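You operate a simulated robot arm through the tools that you are given. There is no shell and no other tool. Be economical: measure what you need, move in short steps, check, and stop when the job is done.

The job below is to be done with a simulated robot arm. You get a single attempt, and the scene is never put back.

## Task
Put both glasses on the coasters and wipe the tea stain off the console table.
Fine: red band on the orange coaster, yellow band on the teal one; use the blue cloth and put it back where it lay.

Only the result counts: the job must be done as asked and must still hold three seconds after the hand-in. Knocking over, shifting, dropping, spilling or breaking anything else fails it. Flat cloth is picked up by pressing the open fingertips on it (5 to 10 N) and closing them slowly along it; thin cloth reads only 2 to 8 mm in the jaws.

## Robot
A 7-joint arm with a two-finger parallel gripper, fixed in place. Base frame: the origin is at the foot of the arm, x ahead of it, y to its left, z up; the work surface is at about z = 0. Lengths are in m, angles in degrees, forces in N, time in s.
With the tool pointing down near the work surface it reaches from about 0.22 to 0.58 m from the base axis. Its first joint turns from -66.0 to 66.0 degrees. Payload 2.5 kg.
The tool frame sits at the grasp point between the pads (the TCP): z along the fingers, y along the line on which they close. The tips reach 0.023 m beyond it. The gripper opens to 0.094 m. The fingers are 0.038 m wide and 0.01 m thick; the gripper's body (0.054 by 0.096 m) begins 0.039 m behind the TCP.
Orientation is told as [roll, pitch, yaw] about the base's x, y, z axes, in that order, counted from this pose: with the fingers straight down and closing along the base's y, the tool's x points along the base's -x, its y along +y and its z along -z.

## Interface
- The arm moves only by the tool nudge_tool. Its argument "rows" is a list of rows, each a list of 3 entries, a list of its own where there are three numbers: the shift along the tool's x, y, z in units of 30 mm (1.0 is 30 mm), then the turn, a rotation vector about the tool's x, y, z in units of 5 degrees (1.0 is 5 degrees), then the closure in counts, from 0 (fully open) to 255 (shut). In form: [[[x, y, z], [rx, ry, rz], jaw], ...]. A call has 1 to 8 rows; each row shifts and turns the commanded pose from where the row before left it, along the tool's axes as they then stand. A call with a number of a shift or a turn outside -1 to 1 is refused whole. Each row takes 0.2 s and may step no farther than 0.05 m and 8.6 degrees from the row before; otherwise, or with a gripper value out of range, the whole call is refused. Where a pose cannot be reached the arm comes as near as it can. A force on the tool above 40 N (or 10 N above the force at the start of the call, whichever is more), or a blocked arm, ends the call early, and 0.2 s more pass. The fingers move at their own pace (about 0.108 m/s each) and stop on an object; they squeeze with about 39 N. The grip force told is the motor's: it shows also when the fingers shut on nothing. Time passes only in rows, and 0.2 s behind the last, so rows that do not move let the fingers close. The reply holds the time, the measured pose of the TCP, the force on the tool along the base axes, the opening and the grip force, in the units named above and with some noise, and new pictures: "show" is both (left out), scene, wrist or none.
- Cameras (640 x 400 px; columns grow to the right, rows downward): "scene" is fixed at [0.0982, -0.398, 0.5345]; the picture's right is [0.95, -0.33, 0.00], its down [-0.21, -0.61, -0.76] and it looks along [0.25, 0.72, -0.65] (base axes); focal length 346 px, centre (320, 200). "wrist" rides on the gripper at [0.086, 0.016, -0.074] in the tool frame; the picture's right is [-0.18, 0.98, 0.00], its down [-0.58, -0.11, -0.81] and it looks along [-0.79, -0.15, 0.59] (tool axes); focal length 243 px, centre (320, 200).
- locate(camera, pixels): for up to 12 pixels [column, row] of the newest picture of that camera ("zoom" is the newest enlarged one), the place [x, y, z] in the base frame of the surface seen there, good to about 0.002 m. The clock stands still meanwhile.
- close_up(camera, box): a new picture of the part [left, top, right, bottom] of that camera's present view, enlarged. The clock stands still meanwhile.
- close_job(): hands the job in; it is judged then, once.

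Keep the steps short. Do not move on a guess: measure, check each grasp and each placing, and mend mistakes. In all there are 80 turns and 200 pictures (those below and enlarged ones count). Leave the gripper open and the arm clear of the work at the hand-in unless told otherwise, and finish with a single line.

The tools are called by a JSON object that holds its "fn" and its "kwargs". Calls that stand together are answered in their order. nudge_tool: Moves the arm, as the interface text tells. Its arguments: {"type":"object","properties":{"rows":{"type":"array","items":{"type":"array"}},"show":{"type":"string","enum":["both","scene","wrist","none"]}},"required":["rows"]} The other tools are called the same way: locate (camera, pixels) gives the place of the surface under pixels of a picture; close_up (camera, box) takes an enlarged picture of a part of a camera's view; close_job () hands the job in.

At the start:

```text
t: 0.0
position: [0.3083, -0.1039, 0.3208]
tcp_rot: [0.0, 0.1, 0.0]
ft_force: [0.6, -0.6, 0.3]
width: 0.0942
gripper_force: 0.2
```

scene: 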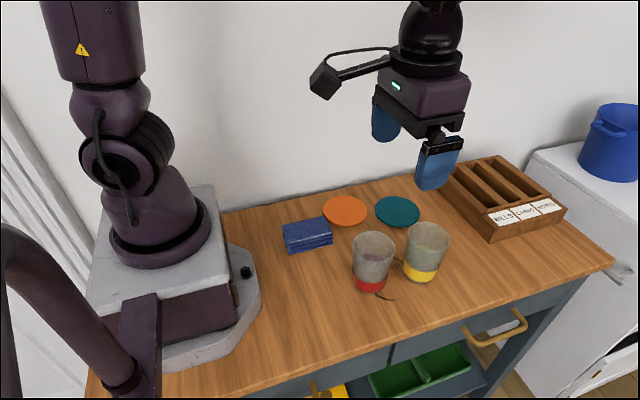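
wrist: 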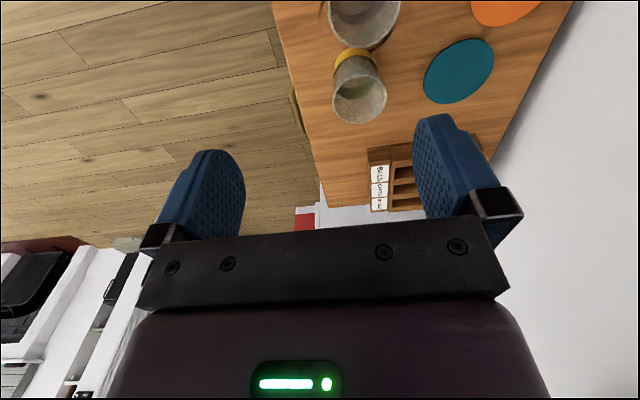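

I see two glasses near (373,262) and (427,252), the coasters, and a blue folded cloth at (307,235). I'll enlarge the work area and measure it.

{"fn": "close_up", "kwargs": {"camera": "scene", "box": [260, 180, 480, 318]}}

{"fn": "locate", "kwargs": {"camera": "scene", "pixels": [[345, 211], [323, 211], [367, 211], [397, 212], [376, 212], [419, 212], [285, 228], [325, 218], [332, 238], [290, 251], [384, 296], [308, 232]]}}

```text
2.90 times, centred on (370, 249) of scene
```

zoom: 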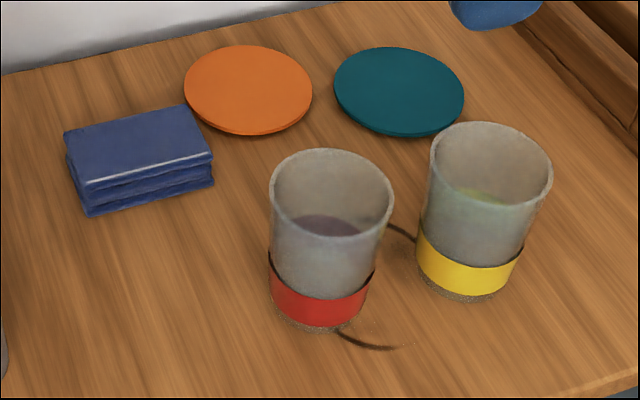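

```text
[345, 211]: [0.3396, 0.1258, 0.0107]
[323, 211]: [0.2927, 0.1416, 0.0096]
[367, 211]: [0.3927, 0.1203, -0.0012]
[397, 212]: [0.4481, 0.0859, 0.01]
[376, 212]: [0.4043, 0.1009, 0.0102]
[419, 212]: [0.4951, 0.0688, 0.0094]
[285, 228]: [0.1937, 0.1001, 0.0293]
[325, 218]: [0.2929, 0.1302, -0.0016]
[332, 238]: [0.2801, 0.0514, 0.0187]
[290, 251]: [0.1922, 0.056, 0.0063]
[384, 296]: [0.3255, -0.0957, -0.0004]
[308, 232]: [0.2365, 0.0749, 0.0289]
```

The stain is a ring showing beside and partly under the glasses. Next I'll measure the glass rims, bands, liquid and the stain arcs in the enlarged picture.

{"fn": "locate", "kwargs": {"camera": "zoom", "pixels": [[272, 185], [392, 195], [330, 151], [333, 235], [332, 310], [315, 325], [432, 150], [551, 172], [495, 124], [490, 203], [465, 275], [460, 296]]}}

{"fn": "locate", "kwargs": {"camera": "zoom", "pixels": [[390, 226], [415, 240], [342, 334], [365, 346], [400, 347], [67, 133], [183, 107], [212, 156], [87, 188], [90, 215], [213, 184], [410, 260]]}}

```text
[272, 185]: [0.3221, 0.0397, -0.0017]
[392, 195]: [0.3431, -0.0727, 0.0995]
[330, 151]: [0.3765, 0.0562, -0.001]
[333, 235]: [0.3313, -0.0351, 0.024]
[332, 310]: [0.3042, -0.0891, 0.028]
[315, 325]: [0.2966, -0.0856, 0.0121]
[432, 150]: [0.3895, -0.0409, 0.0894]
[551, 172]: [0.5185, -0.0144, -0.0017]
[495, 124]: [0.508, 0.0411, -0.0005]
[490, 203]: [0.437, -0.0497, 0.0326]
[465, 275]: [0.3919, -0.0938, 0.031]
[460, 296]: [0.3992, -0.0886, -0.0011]
```

```text
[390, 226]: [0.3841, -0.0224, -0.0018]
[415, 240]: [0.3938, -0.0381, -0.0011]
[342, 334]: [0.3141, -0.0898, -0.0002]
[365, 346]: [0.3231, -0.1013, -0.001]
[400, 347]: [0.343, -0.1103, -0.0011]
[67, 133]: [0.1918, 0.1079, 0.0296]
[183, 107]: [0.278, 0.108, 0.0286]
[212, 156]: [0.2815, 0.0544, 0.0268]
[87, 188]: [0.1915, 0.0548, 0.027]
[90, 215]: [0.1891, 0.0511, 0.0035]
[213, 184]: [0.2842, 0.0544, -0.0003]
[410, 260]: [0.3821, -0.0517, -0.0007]
```

The glasses taper to a rim of about 71 mm at z≈0.10. The red centre is about (0.311,-0.061) and the yellow about (0.412,-0.071). I'll move above the red glass with the jaws open, and also check the rack and the back wall.

{"fn": "locate", "kwargs": {"camera": "scene", "pixels": [[345, 190], [400, 180], [350, 170], [447, 185], [488, 238], [470, 195], [490, 158]]}}

{"fn": "nudge_tool", "kwargs": {"rows": [[[-0.09, 0.7, 0.6], [0, 0, 0], 0], [[0, 0.73, 0.9], [0, 0, 0], 0], [[0, 0, 1], [0, 0, 0], 0], [[0, 0, 1], [0, 0, 0], 0], [[0, 0, 1], [0, 0, 0], 0], [[0, 0, 0], [0, 0, 0], 0]]}}

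```text
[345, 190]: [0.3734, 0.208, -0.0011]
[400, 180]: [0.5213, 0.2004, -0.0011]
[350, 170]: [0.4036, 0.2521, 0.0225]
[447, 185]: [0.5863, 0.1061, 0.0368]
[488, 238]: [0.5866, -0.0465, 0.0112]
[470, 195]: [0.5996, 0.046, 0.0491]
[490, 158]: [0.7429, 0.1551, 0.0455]
```

```text
t: 1.4
position: [0.3109, -0.0608, 0.1859]
tcp_rot: [-0.1, -0.1, 0.0]
ft_force: [-0.6, 0.7, 0.2]
width: 0.0938
gripper_force: 0.1
```

scene: 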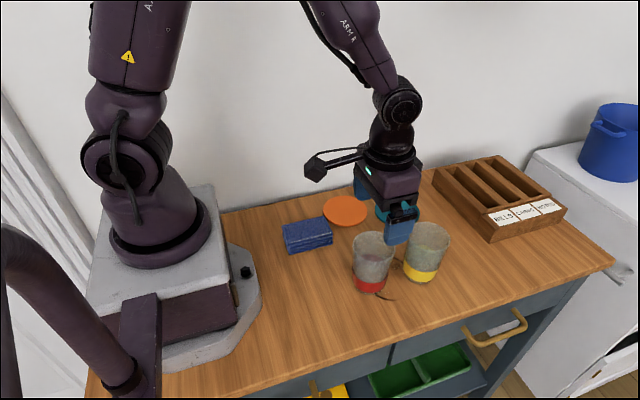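
wrist: 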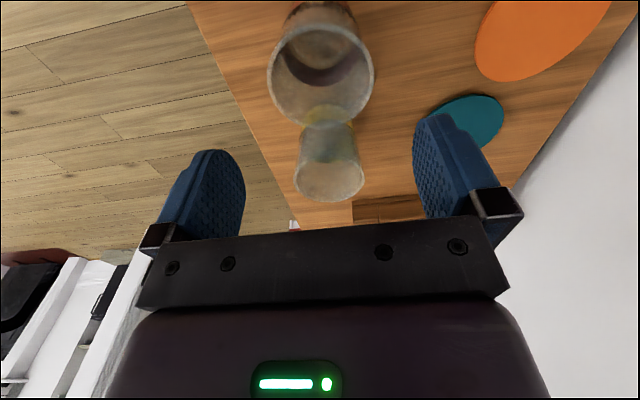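

The wrist view shows the red rim as an ellipse around (320,75). I'll measure its edge points.

{"fn": "locate", "kwargs": {"camera": "wrist", "pixels": [[269, 72], [270, 85], [373, 72], [371, 85], [322, 26], [310, 123], [297, 175], [362, 175], [340, 121], [330, 199]]}}

{"fn": "close_up", "kwargs": {"camera": "wrist", "box": [240, 0, 400, 210]}}

```text
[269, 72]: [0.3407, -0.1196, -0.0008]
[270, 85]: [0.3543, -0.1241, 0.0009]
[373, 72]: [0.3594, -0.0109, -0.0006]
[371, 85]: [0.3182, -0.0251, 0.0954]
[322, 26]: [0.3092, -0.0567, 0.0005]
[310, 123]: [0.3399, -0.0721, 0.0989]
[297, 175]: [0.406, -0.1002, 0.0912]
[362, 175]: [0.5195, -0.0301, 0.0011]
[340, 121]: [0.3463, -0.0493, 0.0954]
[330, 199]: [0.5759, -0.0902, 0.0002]
```

```text
1.90 times, centred on (320, 105) of wrist
```

zoom: 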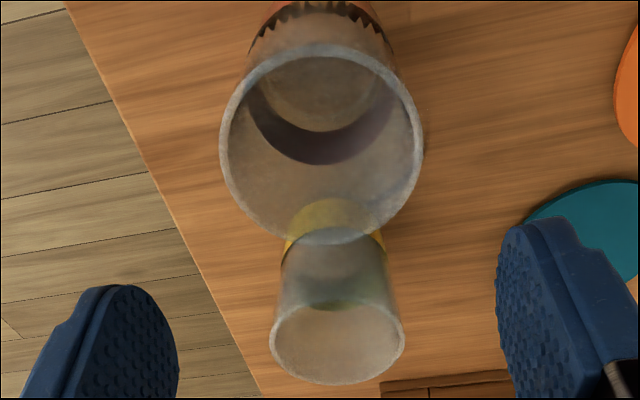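

The rim centre is about (0.310,-0.060) with its top at 0.098, so the tool is aligned. I'll descend to TCP z≈0.070, then close gently.

{"fn": "nudge_tool", "kwargs": {"rows": [[[0, 0, 1], [0, 0, 0], 0], [[0, 0, 0.97], [0, 0, 0], 0], [[0, 0, 0.95], [0, 0, 0], 0], [[0, 0, 0.95], [0, 0, 0], 0], [[0, 0, 0], [0, 0, 0], 0]]}}

{"fn": "nudge_tool", "kwargs": {"rows": [[[0, 0, 0], [0, 0, 0], 50], [[0, 0, 0], [0, 0, 0], 70], [[0, 0, 0], [0, 0, 0], 85], [[0, 0, 0], [0, 0, 0], 95], [[0, 0, 0], [0, 0, 0], 95]]}}

```text
t: 2.6
position: [0.311, -0.0603, 0.0696]
tcp_rot: [0.0, 0.0, 0.0]
ft_force: [0.2, 0.1, -1.3]
width: 0.0941
gripper_force: 0.1
```

scene: 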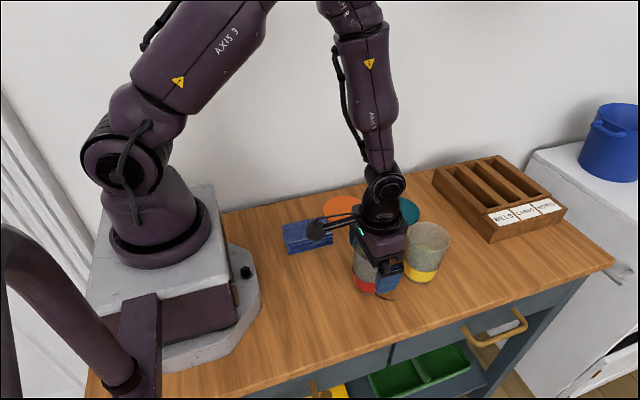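
wrist: 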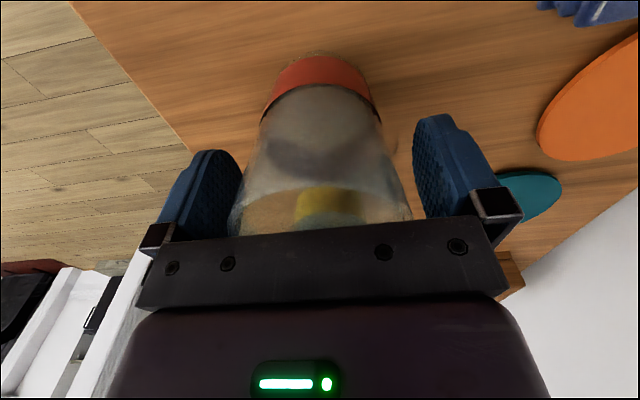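

```text
t: 3.8
position: [0.3099, -0.06, 0.0702]
tcp_rot: [0.0, 0.0, -0.1]
ft_force: [0.3, -0.3, -0.5]
width: 0.071
gripper_force: 38.9
```

scene: 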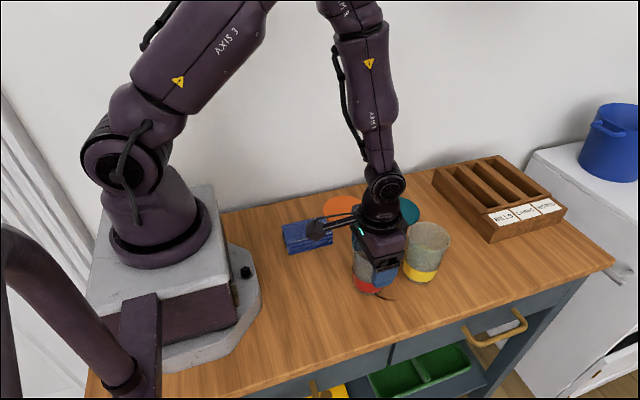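
wrist: 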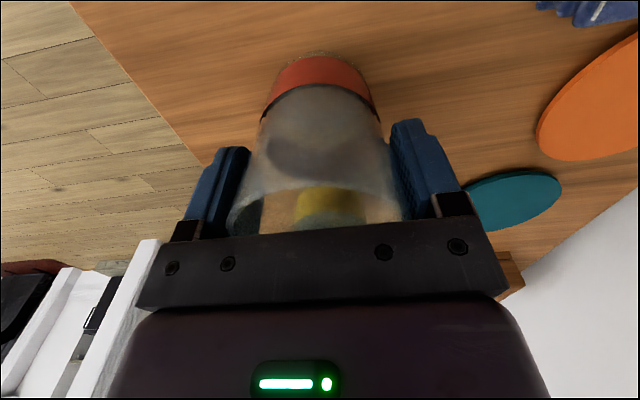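

The red glass is held (71 mm, 38.9 N). I'll lift it gently about 45 mm and check.

{"fn": "nudge_tool", "kwargs": {"rows": [[[0, 0, -0.15], [0, 0, 0], 95], [[0, 0, -0.3], [0, 0, 0], 95], [[0, 0, -0.4], [0, 0, 0], 95], [[0, 0, -0.4], [0, 0, 0], 95], [[0, 0, -0.25], [0, 0, 0], 95], [[0, 0, 0], [0, 0, 0], 95]]}}

{"fn": "locate", "kwargs": {"camera": "wrist", "pixels": [[600, 100], [320, 70]]}}

```text
t: 5.2
position: [0.3104, -0.0604, 0.1146]
tcp_rot: [0.0, 0.1, -0.1]
ft_force: [-0.3, -0.4, -2.8]
width: 0.0708
gripper_force: 38.8
```

scene: 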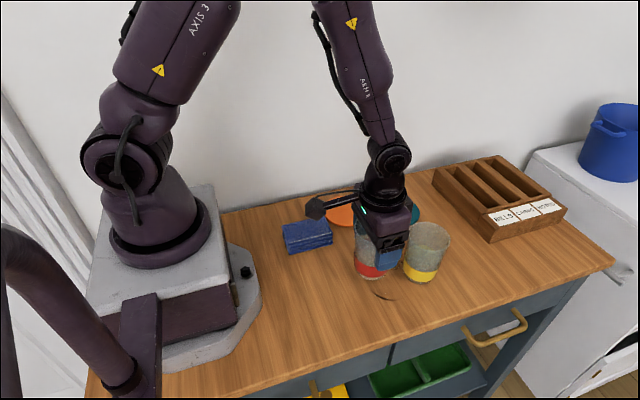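
wrist: 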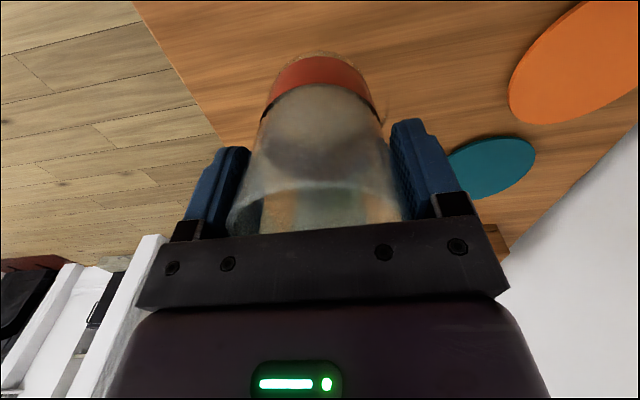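

```text
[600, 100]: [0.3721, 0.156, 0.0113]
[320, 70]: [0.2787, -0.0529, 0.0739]
```

It's held and hanging freely (about 2.5 N of weight). I'll carry it level and smoothly towards the orange coaster at (0.340,0.126).

{"fn": "nudge_tool", "kwargs": {"rows": [[[-0.02, 0.15, 0], [0, 0, 0], 95], [[-0.06, 0.35, 0], [0, 0, 0], 95], [[-0.1, 0.55, 0], [0, 0, 0], 95], [[-0.1, 0.6, 0], [0, 0, 0], 95], [[-0.1, 0.6, 0], [0, 0, 0], 95], [[-0.1, 0.6, 0], [0, 0, 0], 95], [[-0.1, 0.5, 0], [0, 0, 0], 95], [[-0.08, 0.4, 0], [0, 0, 0], 95]], "show": "none"}}

{"fn": "nudge_tool", "kwargs": {"rows": [[[-0.08, 0.5, 0], [0, 0, 0], 95], [[-0.08, 0.6, 0], [0, 0, 0], 95], [[-0.08, 0.55, 0], [0, 0, 0], 95], [[-0.05, 0.4, 0], [0, 0, 0], 95], [[-0.05, 0.25, 0], [0, 0, 0], 95], [[0, 0.15, 0], [0, 0, 0], 95], [[0, 0, 0], [0, 0, 0], 95], [[0, 0, 0], [0, 0, 0], 95]]}}

```text
t: 7.0
position: [0.3315, 0.0518, 0.1136]
tcp_rot: [0.2, 0.0, 0.0]
ft_force: [0.0, 0.5, -2.6]
width: 0.0709
gripper_force: 39.2
```

```text
t: 8.8
position: [0.3398, 0.1248, 0.1157]
tcp_rot: [-0.1, 0.0, 0.0]
ft_force: [0.4, 0.8, -2.7]
width: 0.0708
gripper_force: 38.7
```

scene: 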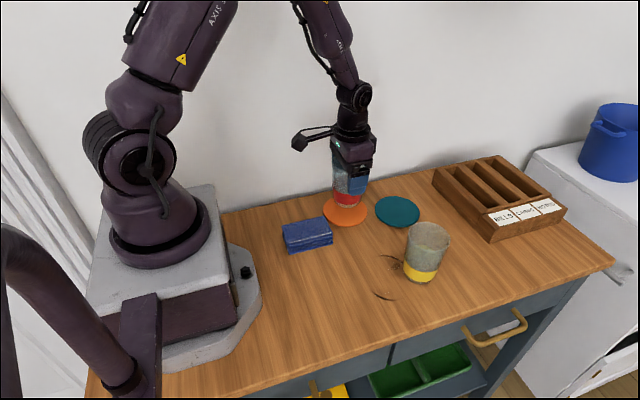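
wrist: 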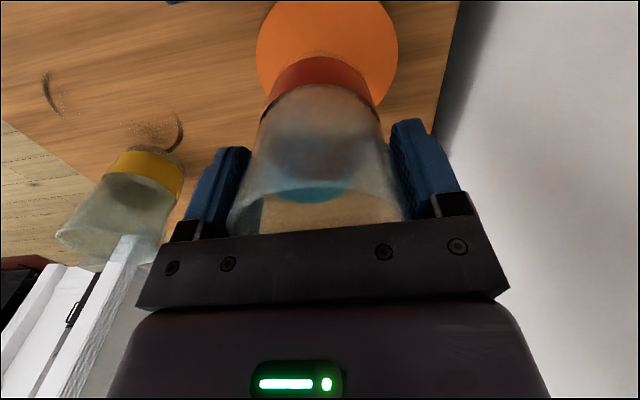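

The glass is centred over the orange coaster. I'll lower it slowly by about 31 mm and then watch for contact.

{"fn": "nudge_tool", "kwargs": {"rows": [[[0, 0.03, 0.15], [0, 0, 0], 95], [[0, 0, 0.25], [0, 0, 0], 95], [[0, 0, 0.25], [0, 0, 0], 95], [[0, 0, 0.2], [0, 0, 0], 95], [[0, 0, 0.15], [0, 0, 0], 95], [[0, 0, 0.05], [0, 0, 0], 95], [[0, 0, 0], [0, 0, 0], 95]], "show": "none"}}

{"fn": "nudge_tool", "kwargs": {"rows": [[[0, 0, 0.03], [0, 0, 0], 95], [[0, 0, 0.03], [0, 0, 0], 95], [[0, 0, 0.02], [0, 0, 0], 95], [[0, 0, 0], [0, 0, 0], 95]]}}

```text
t: 10.4
position: [0.3406, 0.1258, 0.0829]
tcp_rot: [0.0, 0.1, 0.0]
ft_force: [-0.1, 0.2, -3.0]
width: 0.0708
gripper_force: 38.9
```

```text
t: 11.4
position: [0.3409, 0.1255, 0.0814]
tcp_rot: [0.0, 0.0, 0.0]
ft_force: [-0.6, -0.5, 0.6]
width: 0.071
gripper_force: 38.3
```

scene: 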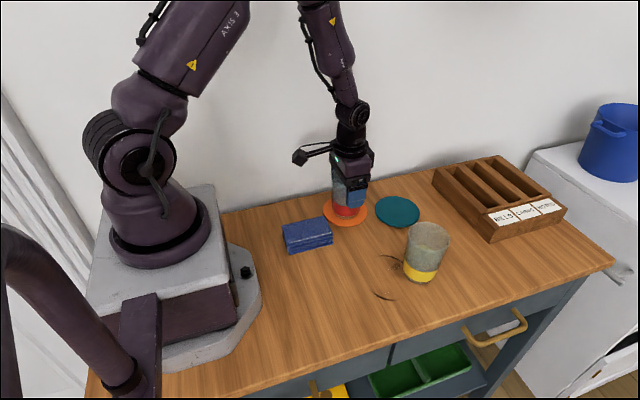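
wrist: 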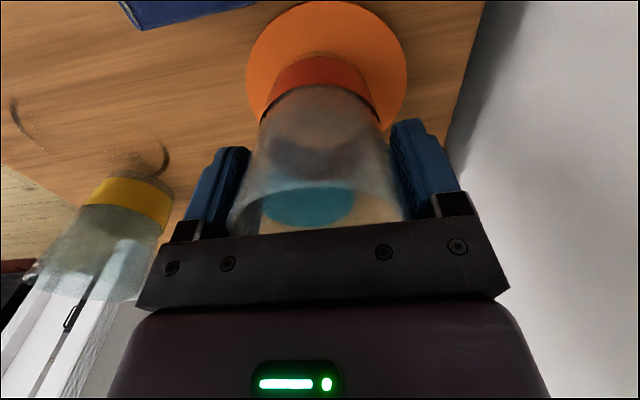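

The weight is off the tool (force −3.0 → +0.6), so the glass stands on the coaster. I'll open slowly and rise straight up.

{"fn": "nudge_tool", "kwargs": {"rows": [[[0, 0, 0], [0, 0, 0], 60], [[0, 0, 0], [0, 0, 0], 40], [[0, 0, 0], [0, 0, 0], 0], [[0, 0, 0], [0, 0, 0], 0], [[0, 0, -0.4], [0, 0, 0], 0], [[0, 0, -0.8], [0, 0, 0], 0], [[0, 0, -1], [0, 0, 0], 0], [[0, 0, -1], [0, 0, 0], 0]]}}

```text
t: 13.2
position: [0.3402, 0.1248, 0.1775]
tcp_rot: [0.1, 0.0, 0.1]
ft_force: [-0.3, 0.0, -0.4]
width: 0.0939
gripper_force: 0.0
```

scene: 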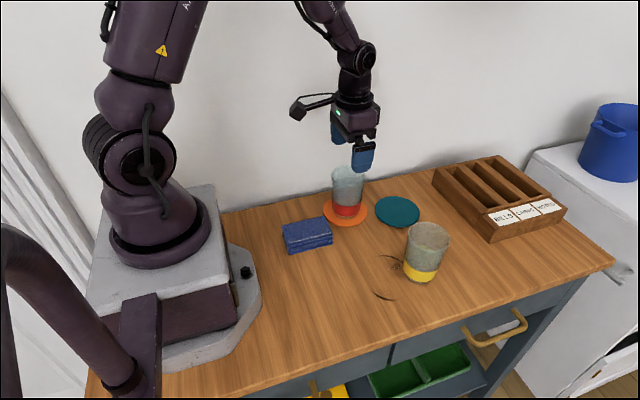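
wrist: 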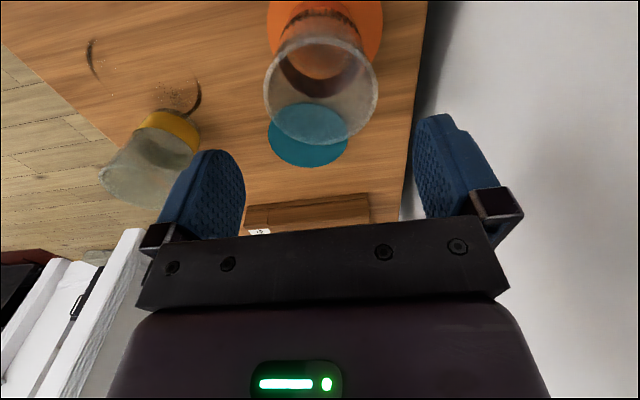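

The red glass stands on the orange coaster. I'll move above the yellow glass at about (0.412,-0.071).

{"fn": "nudge_tool", "kwargs": {"rows": [[[-0.3, -0.9, 0], [0, 0, 0], 0], [[-0.35, -0.95, 0], [0, 0, 0], 0], [[-0.35, -0.95, 0], [0, 0, 0], 0], [[-0.35, -0.95, 0], [0, 0, 0], 0], [[-0.35, -0.95, 0], [0, 0, 0], 0], [[-0.35, -0.95, 0], [0, 0, 0], 0], [[-0.35, -0.88, 0], [0, 0, 0], 0], [[0, 0, 0], [0, 0, 0], 0]]}}

```text
t: 15.0
position: [0.4116, -0.0707, 0.1768]
tcp_rot: [0.1, 0.0, 0.0]
ft_force: [0.4, 0.6, 1.5]
width: 0.0941
gripper_force: 0.1
```

scene: 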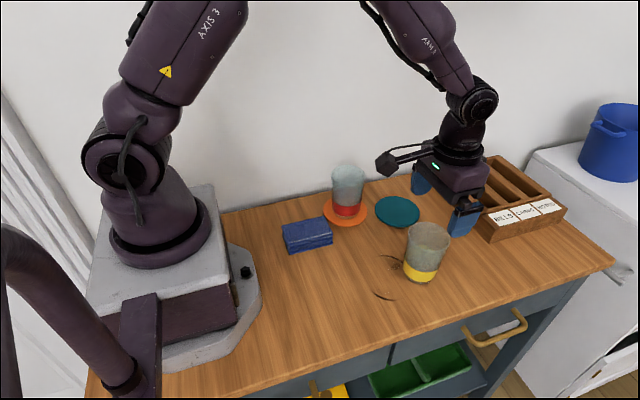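
wrist: 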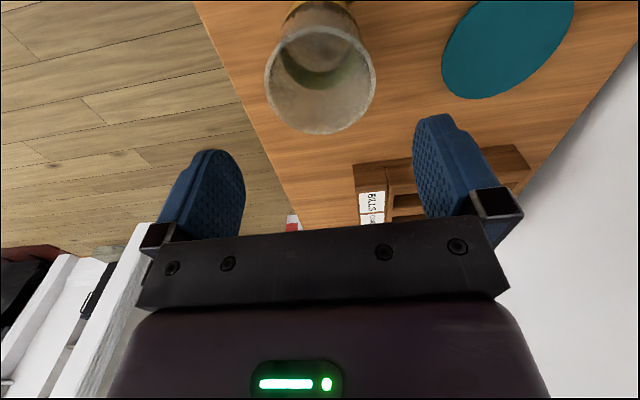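

The rim sits at (320,80), aligned the same way as the red one was. I'll descend to z≈0.070 and close.

{"fn": "nudge_tool", "kwargs": {"rows": [[[0, 0, 0.9], [0, 0, 0], 0], [[0, 0, 0.9], [0, 0, 0], 0], [[0, 0, 0.9], [0, 0, 0], 0], [[0, 0, 0.86], [0, 0, 0], 0], [[0, 0, 0], [0, 0, 0], 0]]}}

{"fn": "nudge_tool", "kwargs": {"rows": [[[0, 0, 0], [0, 0, 0], 50], [[0, 0, 0], [0, 0, 0], 70], [[0, 0, 0], [0, 0, 0], 85], [[0, 0, 0], [0, 0, 0], 95], [[0, 0, 0], [0, 0, 0], 95]], "show": "wrist"}}

```text
t: 16.2
position: [0.4124, -0.0704, 0.0705]
tcp_rot: [0.0, 0.1, 0.1]
ft_force: [-0.1, 0.3, -0.2]
width: 0.0938
gripper_force: 0.1
```

scene: 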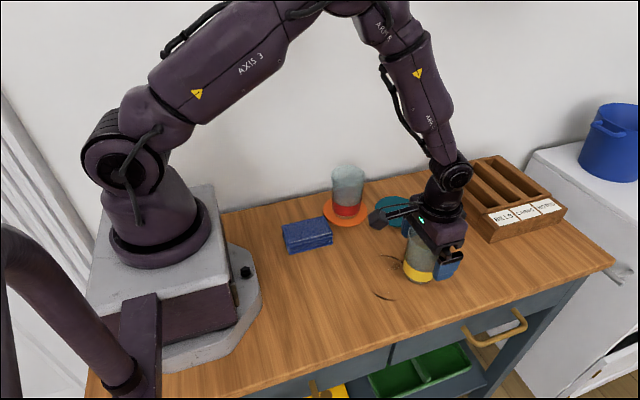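
wrist: 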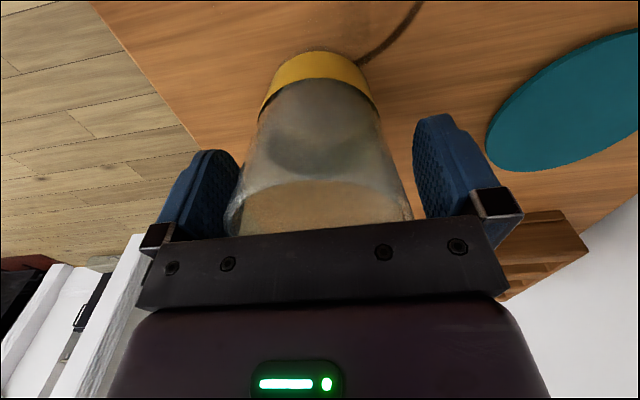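

```text
t: 17.4
position: [0.4126, -0.0702, 0.0709]
tcp_rot: [0.0, 0.0, 0.0]
ft_force: [0.6, -0.6, 0.4]
width: 0.071
gripper_force: 38.7
```

wrist: 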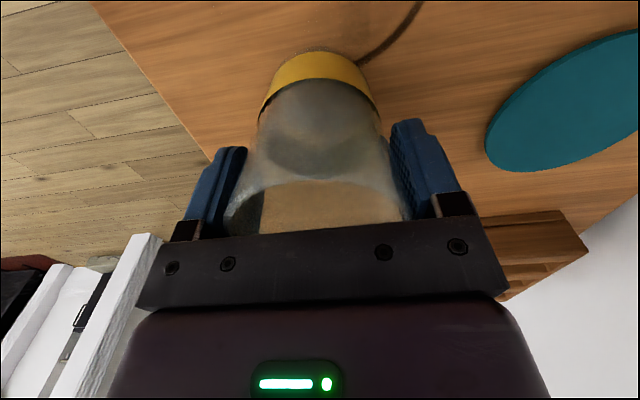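

The yellow glass is held. I'll lift it 45 mm, then carry it level to the teal coaster at (0.449,0.086).

{"fn": "nudge_tool", "kwargs": {"rows": [[[0, 0, -0.15], [0, 0, 0], 95], [[0, 0, -0.3], [0, 0, 0], 95], [[0, 0, -0.4], [0, 0, 0], 95], [[0, 0, -0.4], [0, 0, 0], 95], [[0, 0, -0.25], [0, 0, 0], 95], [[0, 0, 0], [0, 0, 0], 95]], "show": "none"}}

{"fn": "nudge_tool", "kwargs": {"rows": [[[-0.03, 0.15, 0], [0, 0, 0], 95], [[-0.08, 0.35, 0], [0, 0, 0], 95], [[-0.12, 0.5, 0], [0, 0, 0], 95], [[-0.14, 0.55, 0], [0, 0, 0], 95], [[-0.14, 0.55, 0], [0, 0, 0], 95], [[-0.12, 0.5, 0], [0, 0, 0], 95], [[-0.1, 0.4, 0], [0, 0, 0], 95], [[-0.08, 0.35, 0], [0, 0, 0], 95]], "show": "none"}}

{"fn": "nudge_tool", "kwargs": {"rows": [[[-0.1, 0.5, 0], [0, 0, 0], 95], [[-0.1, 0.5, 0], [0, 0, 0], 95], [[-0.1, 0.4, 0], [0, 0, 0], 95], [[-0.07, 0.3, 0], [0, 0, 0], 95], [[-0.02, 0.15, 0], [0, 0, 0], 95], [[0, 0, 0], [0, 0, 0], 95], [[0, 0, 0], [0, 0, 0], 95]]}}

```text
t: 18.8
position: [0.4131, -0.0689, 0.1161]
tcp_rot: [0.0, 0.0, 0.1]
ft_force: [-0.6, 0.4, -1.4]
width: 0.0713
gripper_force: 38.7
```

```text
t: 20.6
position: [0.437, 0.0309, 0.1154]
tcp_rot: [0.0, 0.0, 0.1]
ft_force: [0.9, 0.2, -1.7]
width: 0.0709
gripper_force: 39.0
```

```text
t: 22.2
position: [0.4484, 0.0854, 0.1142]
tcp_rot: [0.0, -0.1, 0.0]
ft_force: [1.1, 0.3, -2.3]
width: 0.0712
gripper_force: 38.9
```

scene: 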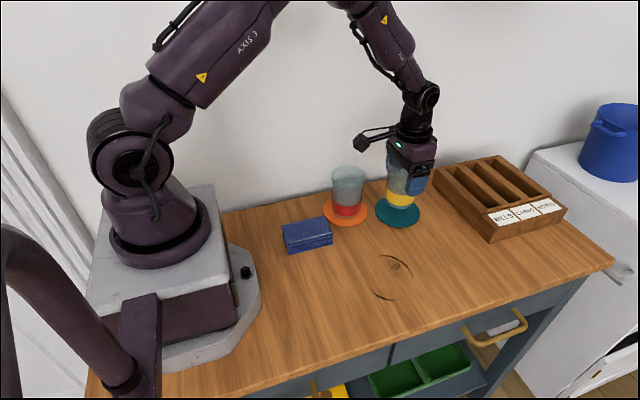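
wrist: 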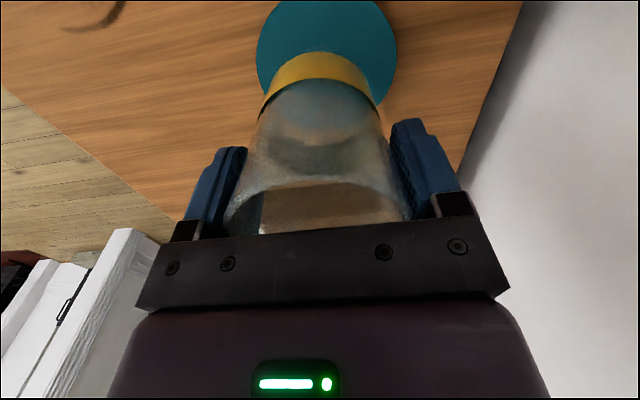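

It's centred over the teal coaster and the camera clears the red glass. I'll lower it slowly until contact.

{"fn": "nudge_tool", "kwargs": {"rows": [[[0, 0, 0.15], [0, 0, 0], 95], [[0, 0, 0.25], [0, 0, 0], 95], [[0, 0, 0.25], [0, 0, 0], 95], [[0, 0, 0.2], [0, 0, 0], 95], [[0, 0, 0.15], [0, 0, 0], 95], [[0, 0, 0.05], [0, 0, 0], 95], [[0, 0, 0], [0, 0, 0], 95]], "show": "none"}}

{"fn": "nudge_tool", "kwargs": {"rows": [[[0, 0, 0.03], [0, 0, 0], 95], [[0, 0, 0.03], [0, 0, 0], 95], [[0, 0, 0.02], [0, 0, 0], 95], [[0, 0, 0], [0, 0, 0], 95]]}}

```text
t: 23.8
position: [0.4492, 0.0858, 0.0827]
tcp_rot: [-0.1, 0.0, 0.0]
ft_force: [0.2, -0.3, -2.5]
width: 0.0709
gripper_force: 38.4
```

```text
t: 24.8
position: [0.4491, 0.0868, 0.0813]
tcp_rot: [0.0, -0.1, 0.0]
ft_force: [-1.4, 0.4, 3.2]
width: 0.0711
gripper_force: 39.2
```

scene: 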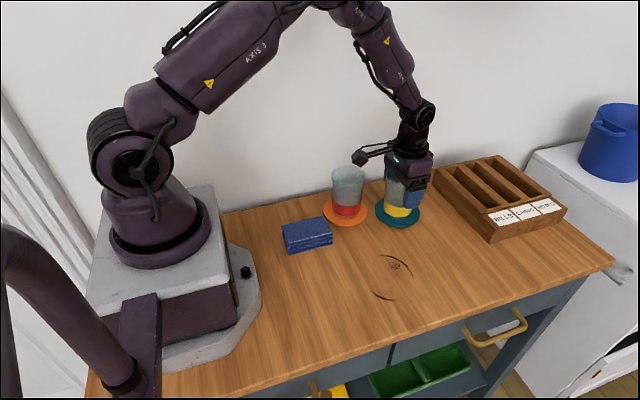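
wrist: 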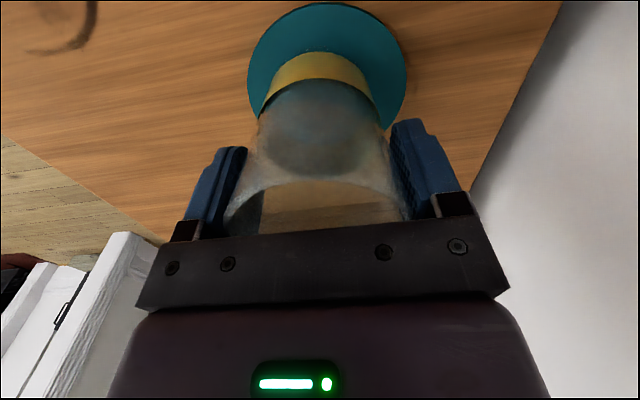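

Contact is felt (+3.2 N). I'll open slowly and rise.

{"fn": "nudge_tool", "kwargs": {"rows": [[[0, 0, 0], [0, 0, 0], 60], [[0, 0, 0], [0, 0, 0], 40], [[0, 0, 0], [0, 0, 0], 0], [[0, 0, 0], [0, 0, 0], 0], [[0, 0, -0.4], [0, 0, 0], 0], [[0, 0, -0.8], [0, 0, 0], 0], [[0, 0, -1], [0, 0, 0], 0], [[0, 0, -1], [0, 0, 0], 0]], "show": "scene"}}

{"fn": "close_up", "kwargs": {"camera": "scene", "box": [260, 160, 480, 318]}}

{"fn": "close_up", "kwargs": {"camera": "scene", "box": [350, 240, 430, 310]}}

```text
t: 26.6
position: [0.4479, 0.0853, 0.1786]
tcp_rot: [0.1, 0.0, 0.0]
ft_force: [-0.8, 0.4, 0.7]
width: 0.0938
gripper_force: 0.0
```

scene: 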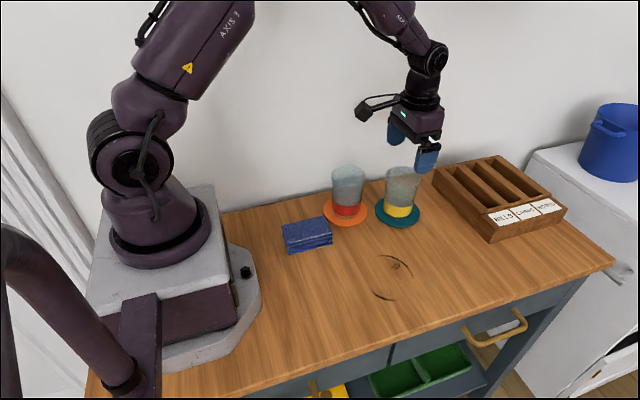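

```text
2.53 times, centred on (370, 239) of scene
```

zoom: 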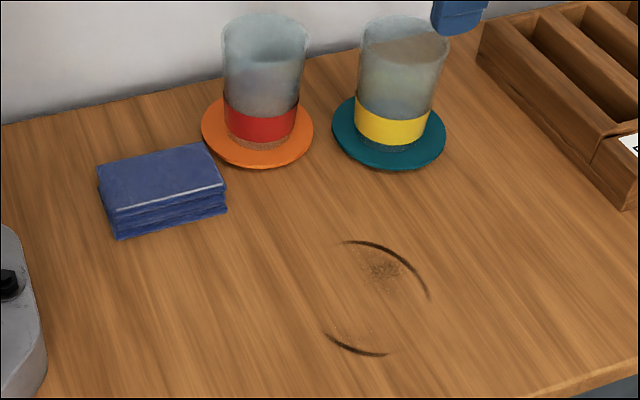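

```text
5.71 times, centred on (390, 275) of scene
```

zoom: 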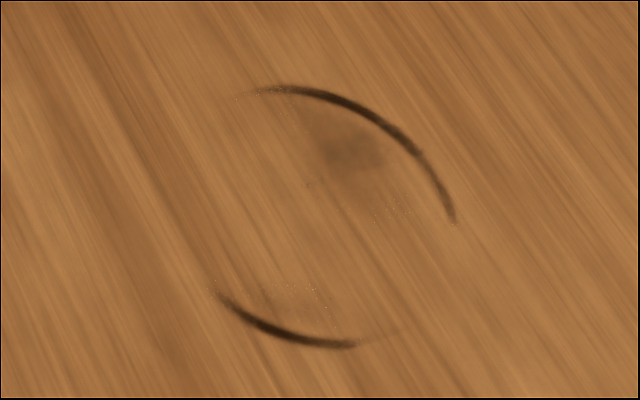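

Both glasses stand on their coasters and the whole ring stain is now visible. I'll measure its extents and the cloth.

{"fn": "locate", "kwargs": {"camera": "zoom", "pixels": [[240, 98], [290, 88], [385, 122], [425, 165], [453, 220], [350, 150], [220, 295], [265, 328], [315, 345], [355, 345], [400, 328], [405, 205]]}}

{"fn": "close_up", "kwargs": {"camera": "scene", "box": [270, 205, 345, 265]}}

```text
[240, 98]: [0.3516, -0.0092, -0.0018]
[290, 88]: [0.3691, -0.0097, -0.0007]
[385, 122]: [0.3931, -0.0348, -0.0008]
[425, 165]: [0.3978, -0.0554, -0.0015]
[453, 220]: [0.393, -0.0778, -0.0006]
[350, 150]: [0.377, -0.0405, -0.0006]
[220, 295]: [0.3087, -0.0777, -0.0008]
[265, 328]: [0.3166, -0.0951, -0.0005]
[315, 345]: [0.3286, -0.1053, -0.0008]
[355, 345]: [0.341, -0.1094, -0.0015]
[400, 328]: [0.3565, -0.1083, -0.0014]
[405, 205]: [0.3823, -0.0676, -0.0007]
```

```text
6.67 times, centred on (308, 235) of scene
```

zoom: 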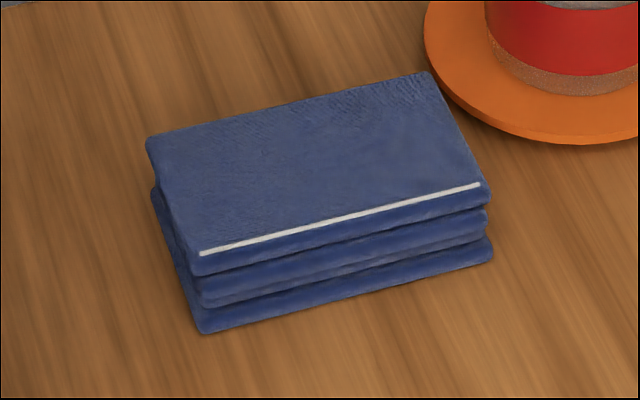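

The ring's centre is about (0.353,-0.059) with a radius of about 0.05. Before going to the cloth I'll check its edges and the base plate near where the wrist camera will be.

{"fn": "locate", "kwargs": {"camera": "zoom", "pixels": [[148, 145], [428, 75], [488, 195], [195, 270], [203, 330], [490, 255], [300, 170]]}}

{"fn": "locate", "kwargs": {"camera": "scene", "pixels": [[245, 272], [258, 300], [215, 200], [205, 220], [205, 260], [180, 180], [228, 290]]}}

```text
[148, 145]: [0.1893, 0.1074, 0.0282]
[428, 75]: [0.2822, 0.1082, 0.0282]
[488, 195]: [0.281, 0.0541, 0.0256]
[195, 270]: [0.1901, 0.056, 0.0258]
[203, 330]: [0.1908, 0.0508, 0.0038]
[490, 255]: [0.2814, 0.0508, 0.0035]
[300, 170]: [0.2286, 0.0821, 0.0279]
```

```text
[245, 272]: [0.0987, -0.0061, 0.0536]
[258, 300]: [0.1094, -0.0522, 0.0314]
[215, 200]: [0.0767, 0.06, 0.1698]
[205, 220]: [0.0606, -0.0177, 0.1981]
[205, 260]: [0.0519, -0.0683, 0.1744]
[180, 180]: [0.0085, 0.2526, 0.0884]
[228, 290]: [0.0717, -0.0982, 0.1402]
```

The way is clear: the base plate ends at about x = 0.11. I'll move above the cloth at (0.238,0.080), passing 45 mm above the red glass.

{"fn": "nudge_tool", "kwargs": {"rows": [[[0.7, 0, -0.3], [0, 0, 0], 0], [[1, -0.03, 0], [0, 0, 0], 0], [[1, -0.03, 0], [0, 0, 0], 0], [[1, -0.03, 0], [0, 0, 0], 0], [[1, -0.03, 0], [0, 0, 0], 0], [[1, -0.03, 0], [0, 0, 0], 0], [[1, -0.03, 0], [0, 0, 0], 0], [[0.28, 0, 0], [0, 0, 0], 0]], "show": "none"}}

{"fn": "nudge_tool", "kwargs": {"rows": [[[0, 0, 1], [0, 0, 0], 0], [[0, 0, 1], [0, 0, 0], 0], [[0, 0, 1], [0, 0, 0], 0], [[0, 0, 0], [0, 0, 0], 0]]}}

```text
t: 28.4
position: [0.2399, 0.0802, 0.1868]
tcp_rot: [0.0, 0.0, -0.1]
ft_force: [-0.1, 0.5, 0.1]
width: 0.094
gripper_force: 0.0
```

```text
t: 29.4
position: [0.2396, 0.0802, 0.097]
tcp_rot: [0.1, 0.0, -0.1]
ft_force: [0.4, 0.4, 0.6]
width: 0.0938
gripper_force: 0.0
```

scene: 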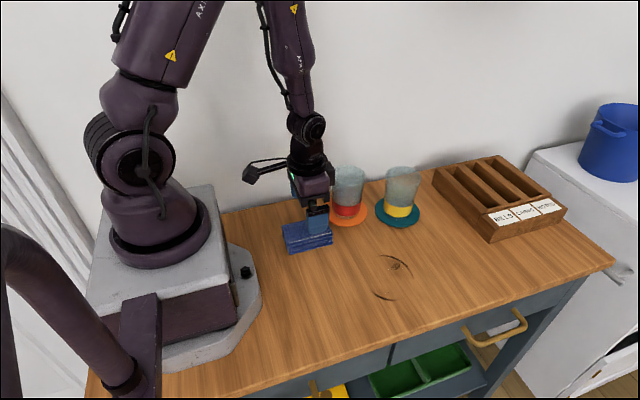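
wrist: 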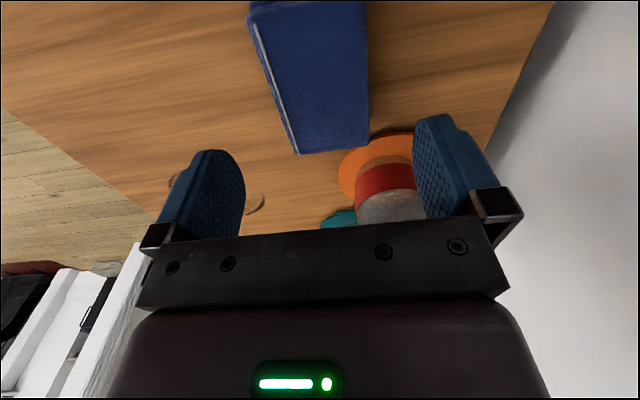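

The cloth lies between the open fingers. I'll descend to TCP z≈0.034 (tips at 0.011) so the pad will protrude below the tips, then close slowly.

{"fn": "nudge_tool", "kwargs": {"rows": [[[0, 0, 0.8], [0, 0, 0], 0], [[0, 0, 0.8], [0, 0, 0], 0], [[0, 0, 0.5], [0, 0, 0], 0], [[0, 0, 0], [0, 0, 0], 0]]}}

{"fn": "nudge_tool", "kwargs": {"rows": [[[0, 0, 0], [0, 0, 0], 50], [[0, 0, 0], [0, 0, 0], 80], [[0, 0, 0], [0, 0, 0], 100], [[0, 0, 0], [0, 0, 0], 110], [[0, 0, 0], [0, 0, 0], 120], [[0, 0, 0], [0, 0, 0], 120]]}}

```text
t: 30.4
position: [0.2385, 0.0792, 0.034]
tcp_rot: [0.0, 0.1, 0.0]
ft_force: [0.7, -0.4, -0.2]
width: 0.0938
gripper_force: 0.0
```

scene: 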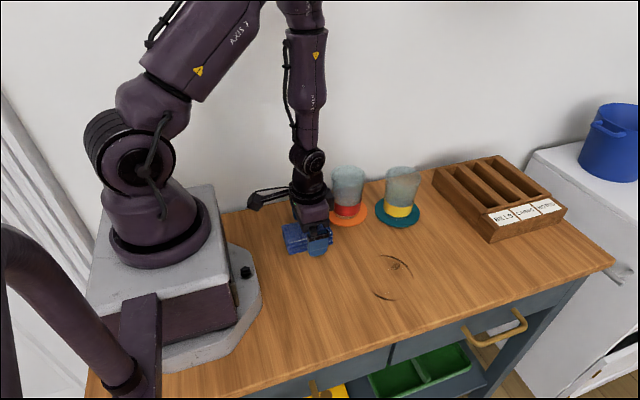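
wrist: 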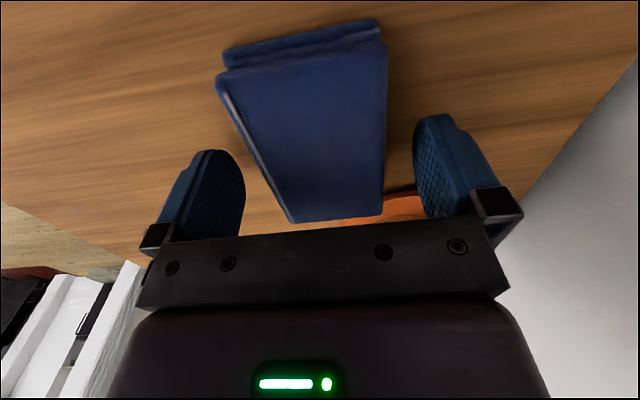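

```text
t: 31.8
position: [0.2392, 0.0803, 0.0325]
tcp_rot: [-0.1, 0.0, 0.0]
ft_force: [0.6, 0.8, 0.0]
width: 0.061
gripper_force: 39.1
```

scene: 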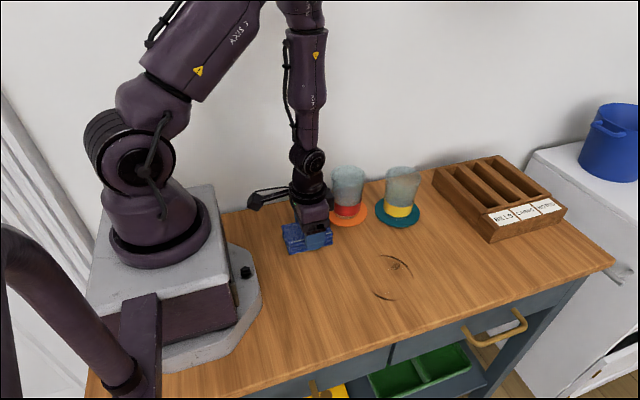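
wrist: 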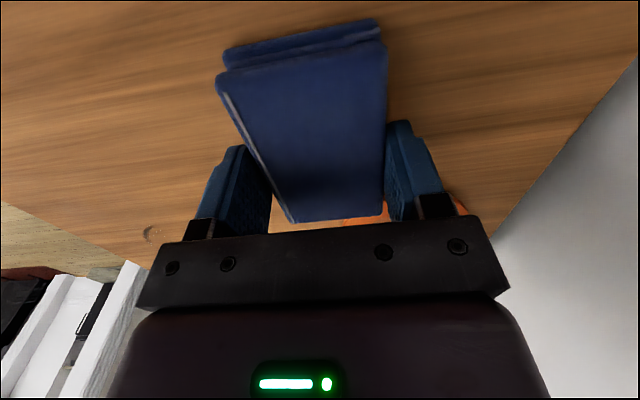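

The cloth pad is held (61 mm, 39 N) with its bottom 33 mm below the TCP. I'll lift it 40 mm, move toward -y first to clear the coaster, then towards the stain.

{"fn": "nudge_tool", "kwargs": {"rows": [[[0, 0, -0.3], [0, 0, 0], 120], [[0, 0, -0.5], [0, 0, 0], 120], [[0, 0, -0.5], [0, 0, 0], 120], [[0, -0.5, 0], [0, 0, 0], 120], [[0, -0.7, 0], [0, 0, 0], 120], [[0, -0.7, 0], [0, 0, 0], 120], [[0, -0.6, 0], [0, 0, 0], 120], [[0, 0, 0], [0, 0, 0], 120]]}}

```text
t: 33.6
position: [0.238, 0.0052, 0.0748]
tcp_rot: [0.0, 0.0, 0.1]
ft_force: [0.4, -0.2, -1.1]
width: 0.0614
gripper_force: 39.1
```

scene: 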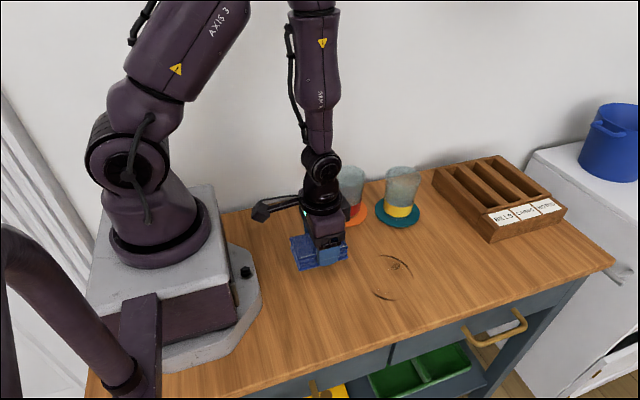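
wrist: 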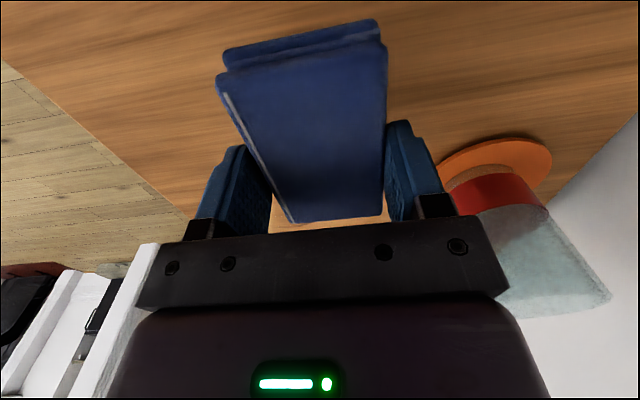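

The whole pad lifts as one. I'll move to the upper end of the stain (0.345,0.002) and lower to just above the table.

{"fn": "nudge_tool", "kwargs": {"rows": [[[-0.6, 0, 0], [0, 0, 0], 120], [[-0.9, -0.05, 0], [0, 0, 0], 120], [[-0.9, -0.05, 0], [0, 0, 0], 120], [[-0.8, 0, 0], [0, 0, 0], 120], [[-0.37, 0, 0.4], [0, 0, 0], 120], [[0, 0, 0.6], [0, 0, 0], 120], [[0, 0, 0.3], [0, 0, 0], 120], [[0, 0, 0], [0, 0, 0], 120]], "show": "scene"}}

{"fn": "nudge_tool", "kwargs": {"rows": [[[0, 0, 0.05], [0, 0, 0], 120], [[0, 0, 0.03], [0, 0, 0], 120], [[0, 0, 0], [0, 0, 0], 120]], "show": "none"}}

```text
t: 35.4
position: [0.3468, 0.0022, 0.0339]
tcp_rot: [0.0, 0.1, -0.1]
ft_force: [-2.0, 0.5, 4.7]
width: 0.0613
gripper_force: 38.9
```

scene: 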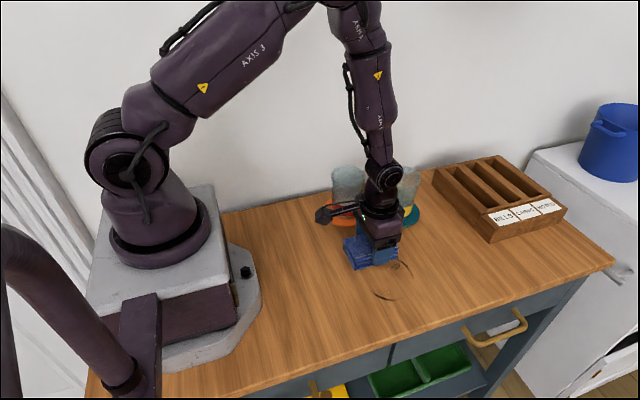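

```text
t: 35.9
position: [0.3453, 0.0026, 0.0339]
tcp_rot: [-0.1, 0.0, 0.0]
ft_force: [-1.7, 0.7, 7.7]
width: 0.0611
gripper_force: 39.1
stopped in row 2: the force on the tool passed its limit (the readings are from after the stop); the commanded pose is now the measured one
```

The contact is stiff and now steady at 7.7 N, which is a good wiping pressure. I'll sweep toward -y at this height.

{"fn": "nudge_tool", "kwargs": {"rows": [[[0, -0.3, 0], [0, 0, 0], 120], [[0, -0.5, 0], [0, 0, 0], 120], [[0, -0.5, 0], [0, 0, 0], 120], [[0, -0.5, 0], [0, 0, 0], 120]]}}

```text
t: 36.9
position: [0.3461, -0.0515, 0.034]
tcp_rot: [0.0, -0.1, -0.1]
ft_force: [-0.3, 3.8, 7.5]
width: 0.0614
gripper_force: 38.9
```

scene: 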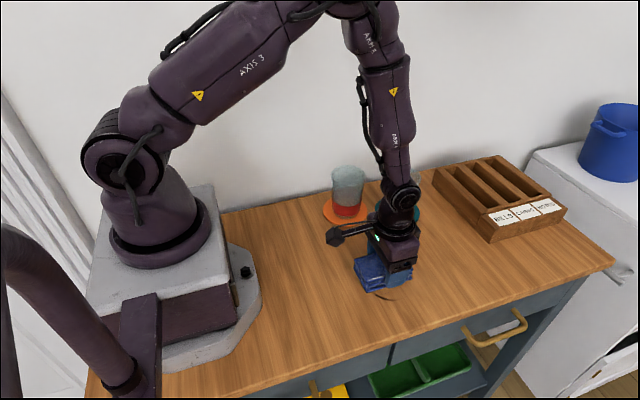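
wrist: 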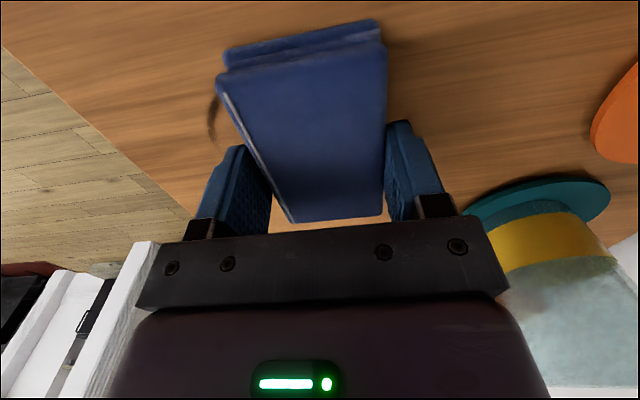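

The friction and pressure are good and nothing has slipped. I'll continue to the lower end, step +x by 24 mm, and sweep back.

{"fn": "nudge_tool", "kwargs": {"rows": [[[0, -0.5, 0], [0, 0, 0], 120], [[0, -0.6, 0], [0, 0, 0], 120], [[0, -0.6, 0], [0, 0, 0], 120], [[0, -0.5, 0], [0, 0, 0], 120], [[-0.4, 0, 0], [0, 0, 0], 120], [[-0.4, 0, 0], [0, 0, 0], 120], [[0, 0.4, 0], [0, 0, 0], 120], [[0, 0.5, 0], [0, 0, 0], 120]], "show": "none"}}

{"fn": "nudge_tool", "kwargs": {"rows": [[[0, 0.6, 0], [0, 0, 0], 120], [[0, 0.6, 0], [0, 0, 0], 120], [[0, 0.6, 0], [0, 0, 0], 120], [[0, 0.6, 0], [0, 0, 0], 120], [[0, 0.6, 0], [0, 0, 0], 120], [[0, 0, 0], [0, 0, 0], 120]]}}

```text
t: 38.7
position: [0.3711, -0.0919, 0.0335]
tcp_rot: [-0.1, -0.2, -0.1]
ft_force: [-0.5, -8.1, 13.7]
width: 0.0613
gripper_force: 39.4
```

```text
t: 40.1
position: [0.3709, -0.0008, 0.0337]
tcp_rot: [-0.1, 0.0, 0.0]
ft_force: [-0.8, -5.7, 14.0]
width: 0.0612
gripper_force: 39.0
```

scene: 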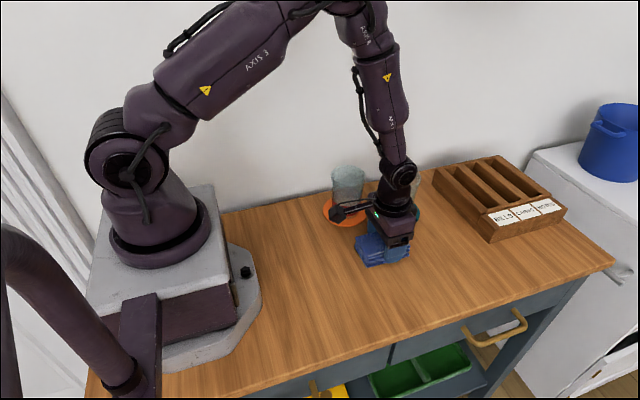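
wrist: 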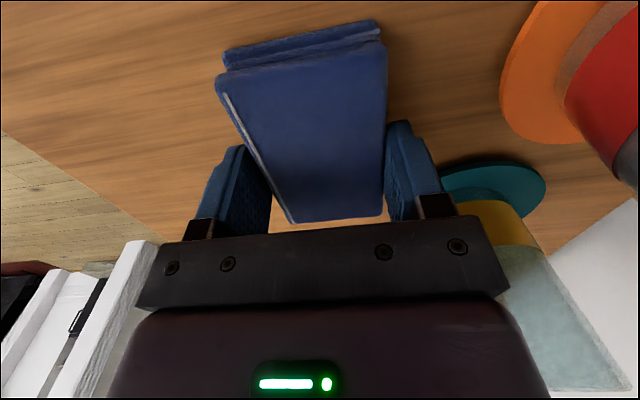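

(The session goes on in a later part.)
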